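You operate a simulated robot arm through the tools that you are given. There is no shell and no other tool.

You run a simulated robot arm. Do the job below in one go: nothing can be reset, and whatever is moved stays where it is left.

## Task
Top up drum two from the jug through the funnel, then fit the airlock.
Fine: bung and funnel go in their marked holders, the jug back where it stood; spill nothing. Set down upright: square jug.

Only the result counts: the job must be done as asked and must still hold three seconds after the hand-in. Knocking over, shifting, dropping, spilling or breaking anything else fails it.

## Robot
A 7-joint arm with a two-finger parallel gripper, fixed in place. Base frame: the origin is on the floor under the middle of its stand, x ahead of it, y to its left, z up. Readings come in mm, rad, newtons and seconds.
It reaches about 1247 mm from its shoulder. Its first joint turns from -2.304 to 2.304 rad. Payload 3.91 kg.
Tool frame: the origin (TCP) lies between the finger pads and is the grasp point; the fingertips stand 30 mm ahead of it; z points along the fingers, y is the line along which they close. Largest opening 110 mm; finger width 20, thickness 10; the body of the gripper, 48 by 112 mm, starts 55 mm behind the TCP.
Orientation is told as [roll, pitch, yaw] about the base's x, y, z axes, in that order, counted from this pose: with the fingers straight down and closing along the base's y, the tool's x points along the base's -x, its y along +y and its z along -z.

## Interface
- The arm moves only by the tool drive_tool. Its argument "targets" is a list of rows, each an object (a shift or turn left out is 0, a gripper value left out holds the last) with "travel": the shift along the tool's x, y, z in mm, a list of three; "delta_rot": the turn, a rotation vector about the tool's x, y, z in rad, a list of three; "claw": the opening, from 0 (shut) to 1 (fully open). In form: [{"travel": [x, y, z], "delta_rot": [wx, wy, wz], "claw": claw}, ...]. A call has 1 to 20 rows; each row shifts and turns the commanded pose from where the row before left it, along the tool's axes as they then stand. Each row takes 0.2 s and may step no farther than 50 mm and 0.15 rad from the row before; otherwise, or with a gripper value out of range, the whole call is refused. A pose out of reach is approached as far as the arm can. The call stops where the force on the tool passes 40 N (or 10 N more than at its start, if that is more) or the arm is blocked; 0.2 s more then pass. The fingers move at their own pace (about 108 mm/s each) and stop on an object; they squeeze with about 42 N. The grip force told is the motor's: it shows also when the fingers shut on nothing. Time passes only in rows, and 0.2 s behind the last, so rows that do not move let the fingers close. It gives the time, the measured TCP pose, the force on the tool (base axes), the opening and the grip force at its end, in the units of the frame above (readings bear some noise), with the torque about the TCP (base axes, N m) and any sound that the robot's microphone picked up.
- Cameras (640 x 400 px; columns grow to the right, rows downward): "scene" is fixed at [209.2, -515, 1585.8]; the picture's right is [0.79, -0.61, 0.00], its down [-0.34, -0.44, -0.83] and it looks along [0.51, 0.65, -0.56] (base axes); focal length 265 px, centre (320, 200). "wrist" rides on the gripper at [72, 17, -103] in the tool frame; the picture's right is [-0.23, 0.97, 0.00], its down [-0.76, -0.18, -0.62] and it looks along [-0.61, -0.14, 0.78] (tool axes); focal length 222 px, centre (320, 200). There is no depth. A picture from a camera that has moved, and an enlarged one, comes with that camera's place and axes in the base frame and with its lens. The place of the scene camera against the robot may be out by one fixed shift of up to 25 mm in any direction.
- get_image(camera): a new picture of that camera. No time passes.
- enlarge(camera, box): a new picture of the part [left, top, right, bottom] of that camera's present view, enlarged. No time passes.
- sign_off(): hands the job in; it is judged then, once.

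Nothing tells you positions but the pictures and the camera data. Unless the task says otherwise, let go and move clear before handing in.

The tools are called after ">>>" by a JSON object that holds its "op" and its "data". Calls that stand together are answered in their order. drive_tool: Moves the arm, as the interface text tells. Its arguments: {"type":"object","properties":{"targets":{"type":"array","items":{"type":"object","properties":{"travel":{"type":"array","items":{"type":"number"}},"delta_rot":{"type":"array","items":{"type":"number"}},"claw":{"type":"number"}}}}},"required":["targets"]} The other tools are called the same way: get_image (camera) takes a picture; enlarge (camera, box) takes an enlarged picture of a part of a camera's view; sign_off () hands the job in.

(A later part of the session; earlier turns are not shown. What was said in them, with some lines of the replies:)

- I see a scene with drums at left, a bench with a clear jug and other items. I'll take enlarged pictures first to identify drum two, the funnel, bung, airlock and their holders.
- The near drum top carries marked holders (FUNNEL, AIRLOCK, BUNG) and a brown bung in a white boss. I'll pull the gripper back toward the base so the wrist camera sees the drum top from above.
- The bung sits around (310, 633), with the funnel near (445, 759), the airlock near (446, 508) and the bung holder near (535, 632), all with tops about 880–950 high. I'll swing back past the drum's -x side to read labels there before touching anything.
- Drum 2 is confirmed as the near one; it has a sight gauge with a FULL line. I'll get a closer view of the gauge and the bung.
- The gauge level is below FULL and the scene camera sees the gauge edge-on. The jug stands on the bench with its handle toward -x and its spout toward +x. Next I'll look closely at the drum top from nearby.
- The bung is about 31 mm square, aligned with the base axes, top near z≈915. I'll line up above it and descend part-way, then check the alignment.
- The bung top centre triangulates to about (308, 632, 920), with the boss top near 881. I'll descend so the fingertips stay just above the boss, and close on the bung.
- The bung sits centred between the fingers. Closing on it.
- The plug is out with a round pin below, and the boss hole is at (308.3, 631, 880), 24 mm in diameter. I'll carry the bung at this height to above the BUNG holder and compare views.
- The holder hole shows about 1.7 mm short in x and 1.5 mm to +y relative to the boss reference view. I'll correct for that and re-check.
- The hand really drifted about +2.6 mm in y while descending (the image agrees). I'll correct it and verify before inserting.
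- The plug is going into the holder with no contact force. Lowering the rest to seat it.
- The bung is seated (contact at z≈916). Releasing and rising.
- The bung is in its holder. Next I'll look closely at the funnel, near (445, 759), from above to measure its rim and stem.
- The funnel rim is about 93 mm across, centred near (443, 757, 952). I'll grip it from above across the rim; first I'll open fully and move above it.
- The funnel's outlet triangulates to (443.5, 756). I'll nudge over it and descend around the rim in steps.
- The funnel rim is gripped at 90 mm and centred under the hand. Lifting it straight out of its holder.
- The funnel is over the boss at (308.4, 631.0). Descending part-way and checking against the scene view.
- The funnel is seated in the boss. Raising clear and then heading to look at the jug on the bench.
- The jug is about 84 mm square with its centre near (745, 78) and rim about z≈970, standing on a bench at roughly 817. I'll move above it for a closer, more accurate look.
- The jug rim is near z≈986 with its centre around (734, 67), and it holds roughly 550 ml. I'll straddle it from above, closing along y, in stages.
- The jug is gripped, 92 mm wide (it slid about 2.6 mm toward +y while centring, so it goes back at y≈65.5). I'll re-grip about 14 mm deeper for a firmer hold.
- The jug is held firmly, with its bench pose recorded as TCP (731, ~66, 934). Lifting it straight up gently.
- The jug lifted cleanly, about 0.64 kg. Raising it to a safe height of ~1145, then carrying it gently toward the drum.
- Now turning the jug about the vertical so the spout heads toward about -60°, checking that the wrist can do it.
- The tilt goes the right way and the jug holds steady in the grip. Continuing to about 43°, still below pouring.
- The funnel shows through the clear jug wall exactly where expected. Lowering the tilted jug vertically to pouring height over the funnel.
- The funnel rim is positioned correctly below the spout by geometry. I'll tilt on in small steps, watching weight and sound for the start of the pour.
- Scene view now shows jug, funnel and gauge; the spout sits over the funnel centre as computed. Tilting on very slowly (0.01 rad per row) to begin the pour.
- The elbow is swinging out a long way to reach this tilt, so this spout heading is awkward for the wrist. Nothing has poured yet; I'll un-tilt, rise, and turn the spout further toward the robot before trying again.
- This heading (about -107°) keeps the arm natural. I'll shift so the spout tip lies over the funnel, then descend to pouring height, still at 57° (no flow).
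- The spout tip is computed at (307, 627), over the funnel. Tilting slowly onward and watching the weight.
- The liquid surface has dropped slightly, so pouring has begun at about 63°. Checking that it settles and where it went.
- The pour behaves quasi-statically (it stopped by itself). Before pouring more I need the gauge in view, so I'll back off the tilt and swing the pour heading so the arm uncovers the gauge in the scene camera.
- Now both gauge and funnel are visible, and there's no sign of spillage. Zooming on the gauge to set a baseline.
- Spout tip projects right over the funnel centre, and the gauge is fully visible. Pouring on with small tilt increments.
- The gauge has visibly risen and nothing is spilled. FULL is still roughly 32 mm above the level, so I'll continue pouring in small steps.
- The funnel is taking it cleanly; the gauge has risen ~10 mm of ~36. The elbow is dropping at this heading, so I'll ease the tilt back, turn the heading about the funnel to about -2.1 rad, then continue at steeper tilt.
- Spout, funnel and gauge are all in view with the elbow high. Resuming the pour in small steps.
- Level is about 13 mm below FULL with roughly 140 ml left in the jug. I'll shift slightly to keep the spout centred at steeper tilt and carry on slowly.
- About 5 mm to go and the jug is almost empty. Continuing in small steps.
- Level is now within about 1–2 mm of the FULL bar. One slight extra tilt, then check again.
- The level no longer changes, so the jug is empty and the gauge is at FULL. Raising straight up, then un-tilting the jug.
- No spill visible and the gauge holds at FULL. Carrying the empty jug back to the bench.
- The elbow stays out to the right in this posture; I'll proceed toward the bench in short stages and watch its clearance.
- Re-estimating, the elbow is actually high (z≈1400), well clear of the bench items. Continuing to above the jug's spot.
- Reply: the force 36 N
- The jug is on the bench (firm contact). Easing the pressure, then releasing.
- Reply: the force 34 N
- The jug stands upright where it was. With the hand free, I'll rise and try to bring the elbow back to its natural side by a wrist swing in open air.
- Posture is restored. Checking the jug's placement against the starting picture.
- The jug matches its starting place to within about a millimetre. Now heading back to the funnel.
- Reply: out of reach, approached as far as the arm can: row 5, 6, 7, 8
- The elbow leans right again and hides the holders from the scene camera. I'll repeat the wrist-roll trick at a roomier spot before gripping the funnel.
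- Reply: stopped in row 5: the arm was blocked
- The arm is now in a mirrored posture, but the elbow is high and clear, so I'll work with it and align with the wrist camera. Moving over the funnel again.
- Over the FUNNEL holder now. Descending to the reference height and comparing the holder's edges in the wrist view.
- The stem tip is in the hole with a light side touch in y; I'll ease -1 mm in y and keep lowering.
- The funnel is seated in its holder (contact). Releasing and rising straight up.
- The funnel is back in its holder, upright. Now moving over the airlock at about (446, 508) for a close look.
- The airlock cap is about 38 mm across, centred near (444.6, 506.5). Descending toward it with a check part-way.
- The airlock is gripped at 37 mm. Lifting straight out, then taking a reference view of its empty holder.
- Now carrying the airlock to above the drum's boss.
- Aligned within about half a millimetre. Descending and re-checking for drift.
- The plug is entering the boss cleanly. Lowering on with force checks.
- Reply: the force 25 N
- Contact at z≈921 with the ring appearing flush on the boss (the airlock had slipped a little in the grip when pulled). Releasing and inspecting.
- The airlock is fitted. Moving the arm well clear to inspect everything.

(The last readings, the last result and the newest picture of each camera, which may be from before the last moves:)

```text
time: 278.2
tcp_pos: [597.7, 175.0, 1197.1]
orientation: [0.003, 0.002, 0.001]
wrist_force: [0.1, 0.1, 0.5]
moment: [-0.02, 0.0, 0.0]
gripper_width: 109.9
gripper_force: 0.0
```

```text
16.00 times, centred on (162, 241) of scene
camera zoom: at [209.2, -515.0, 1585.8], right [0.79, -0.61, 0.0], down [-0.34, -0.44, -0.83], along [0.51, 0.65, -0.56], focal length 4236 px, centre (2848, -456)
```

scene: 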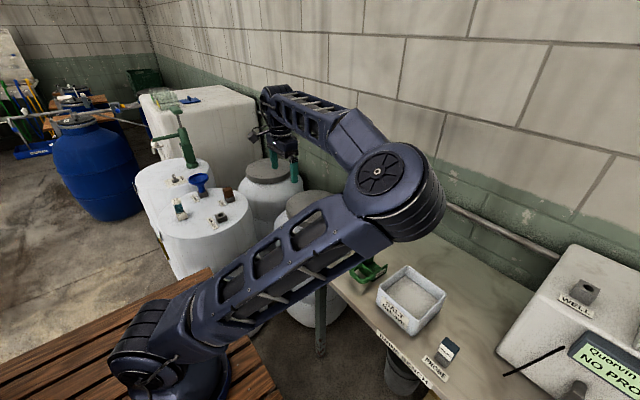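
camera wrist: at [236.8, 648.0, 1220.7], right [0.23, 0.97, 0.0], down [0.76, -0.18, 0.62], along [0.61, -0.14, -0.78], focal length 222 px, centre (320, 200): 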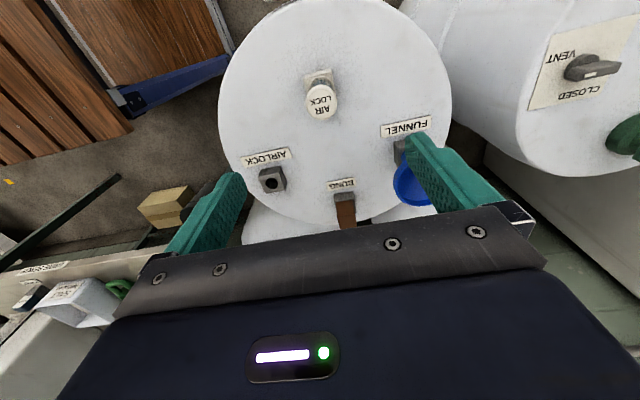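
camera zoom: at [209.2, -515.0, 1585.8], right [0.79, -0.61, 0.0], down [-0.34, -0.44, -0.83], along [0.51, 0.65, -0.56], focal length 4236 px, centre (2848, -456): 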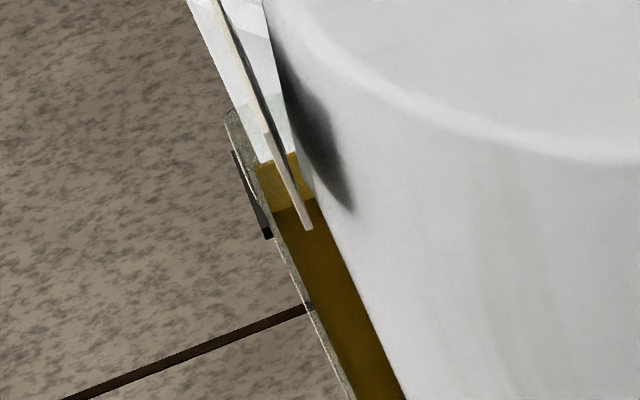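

>>> {"op": "enlarge", "data": {"camera": "scene", "box": [170, 185, 220, 230]}}

>>> {"op": "enlarge", "data": {"camera": "scene", "box": [190, 165, 250, 215]}}

>>> {"op": "get_image", "data": {"camera": "wrist"}}

```text
8.89 times, centred on (195, 208) of scene
camera zoom: at [209.2, -515.0, 1585.8], right [0.79, -0.61, 0.0], down [-0.34, -0.44, -0.83], along [0.51, 0.65, -0.56], focal length 2353 px, centre (1431, 133)
```

zoom: 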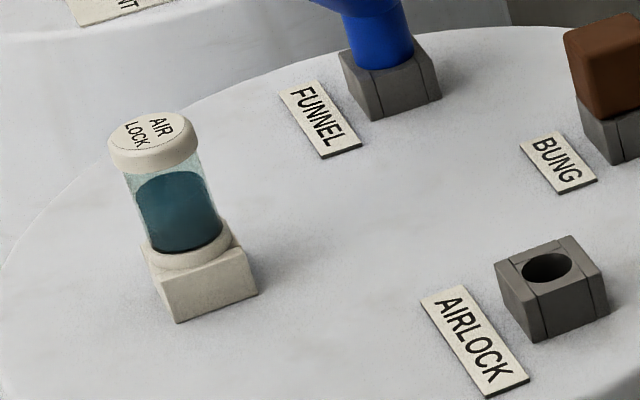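

```text
8.00 times, centred on (220, 190) of scene
camera zoom: at [209.2, -515.0, 1585.8], right [0.79, -0.61, 0.0], down [-0.34, -0.44, -0.83], along [0.51, 0.65, -0.56], focal length 2118 px, centre (1120, 280)
```

zoom: 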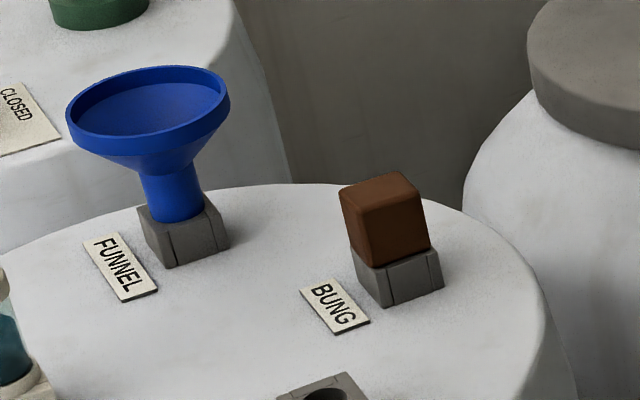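

```text
taken
camera wrist: at [525.5, 193.8, 1300.9], right [0.23, 0.97, 0.0], down [0.76, -0.18, 0.62], along [0.61, -0.14, -0.78], focal length 222 px, centre (320, 200)
```

wrist: 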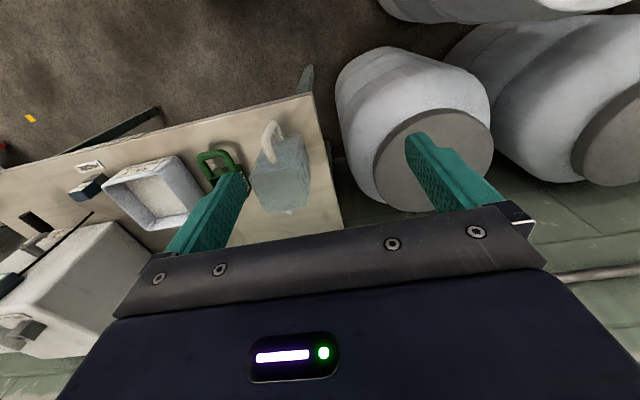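

>>> {"op": "enlarge", "data": {"camera": "scene", "box": [178, 202, 202, 222]}}

```text
16.00 times, centred on (190, 212) of scene
camera zoom: at [209.2, -515.0, 1585.8], right [0.79, -0.61, 0.0], down [-0.34, -0.44, -0.83], along [0.51, 0.65, -0.56], focal length 4236 px, centre (2400, 8)
```

zoom: 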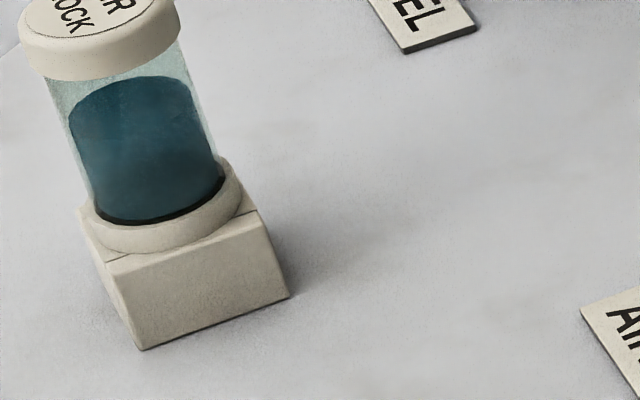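

The airlock sits flush in drum two's boss, and the funnel and bung are upright in their marked holders. The gauge reads at the FULL line and the jug stands upright where it started. Nothing looks spilled and the hand is clear, so I'm handing in.

>>> {"op": "sign_off", "data": {}}

```text
The job is handed in.
```

I topped up drum two from the jug through the funnel, fitted the airlock, and handed the job in.

- **Drum two:** the sight gauge reads at the FULL line, or 1–2 mm under it as best the pictures show. That took everything in the jug, so there was nothing left to add.
- **Airlock:** it is pressed into the drum opening and its ring sits flush on the rim.
- **Bung and funnel:** both are upright in their marked holders.
- **Jug:** it is empty and upright, back on the bench within about a millimetre of where it stood.
- **Spills:** none showed in any picture of the drum or floor. The arm blocked the scene camera's view of the funnel for part of the pour. The gauge kept rising with the pour.

The arm has let go and was well clear of everything at the hand-in.
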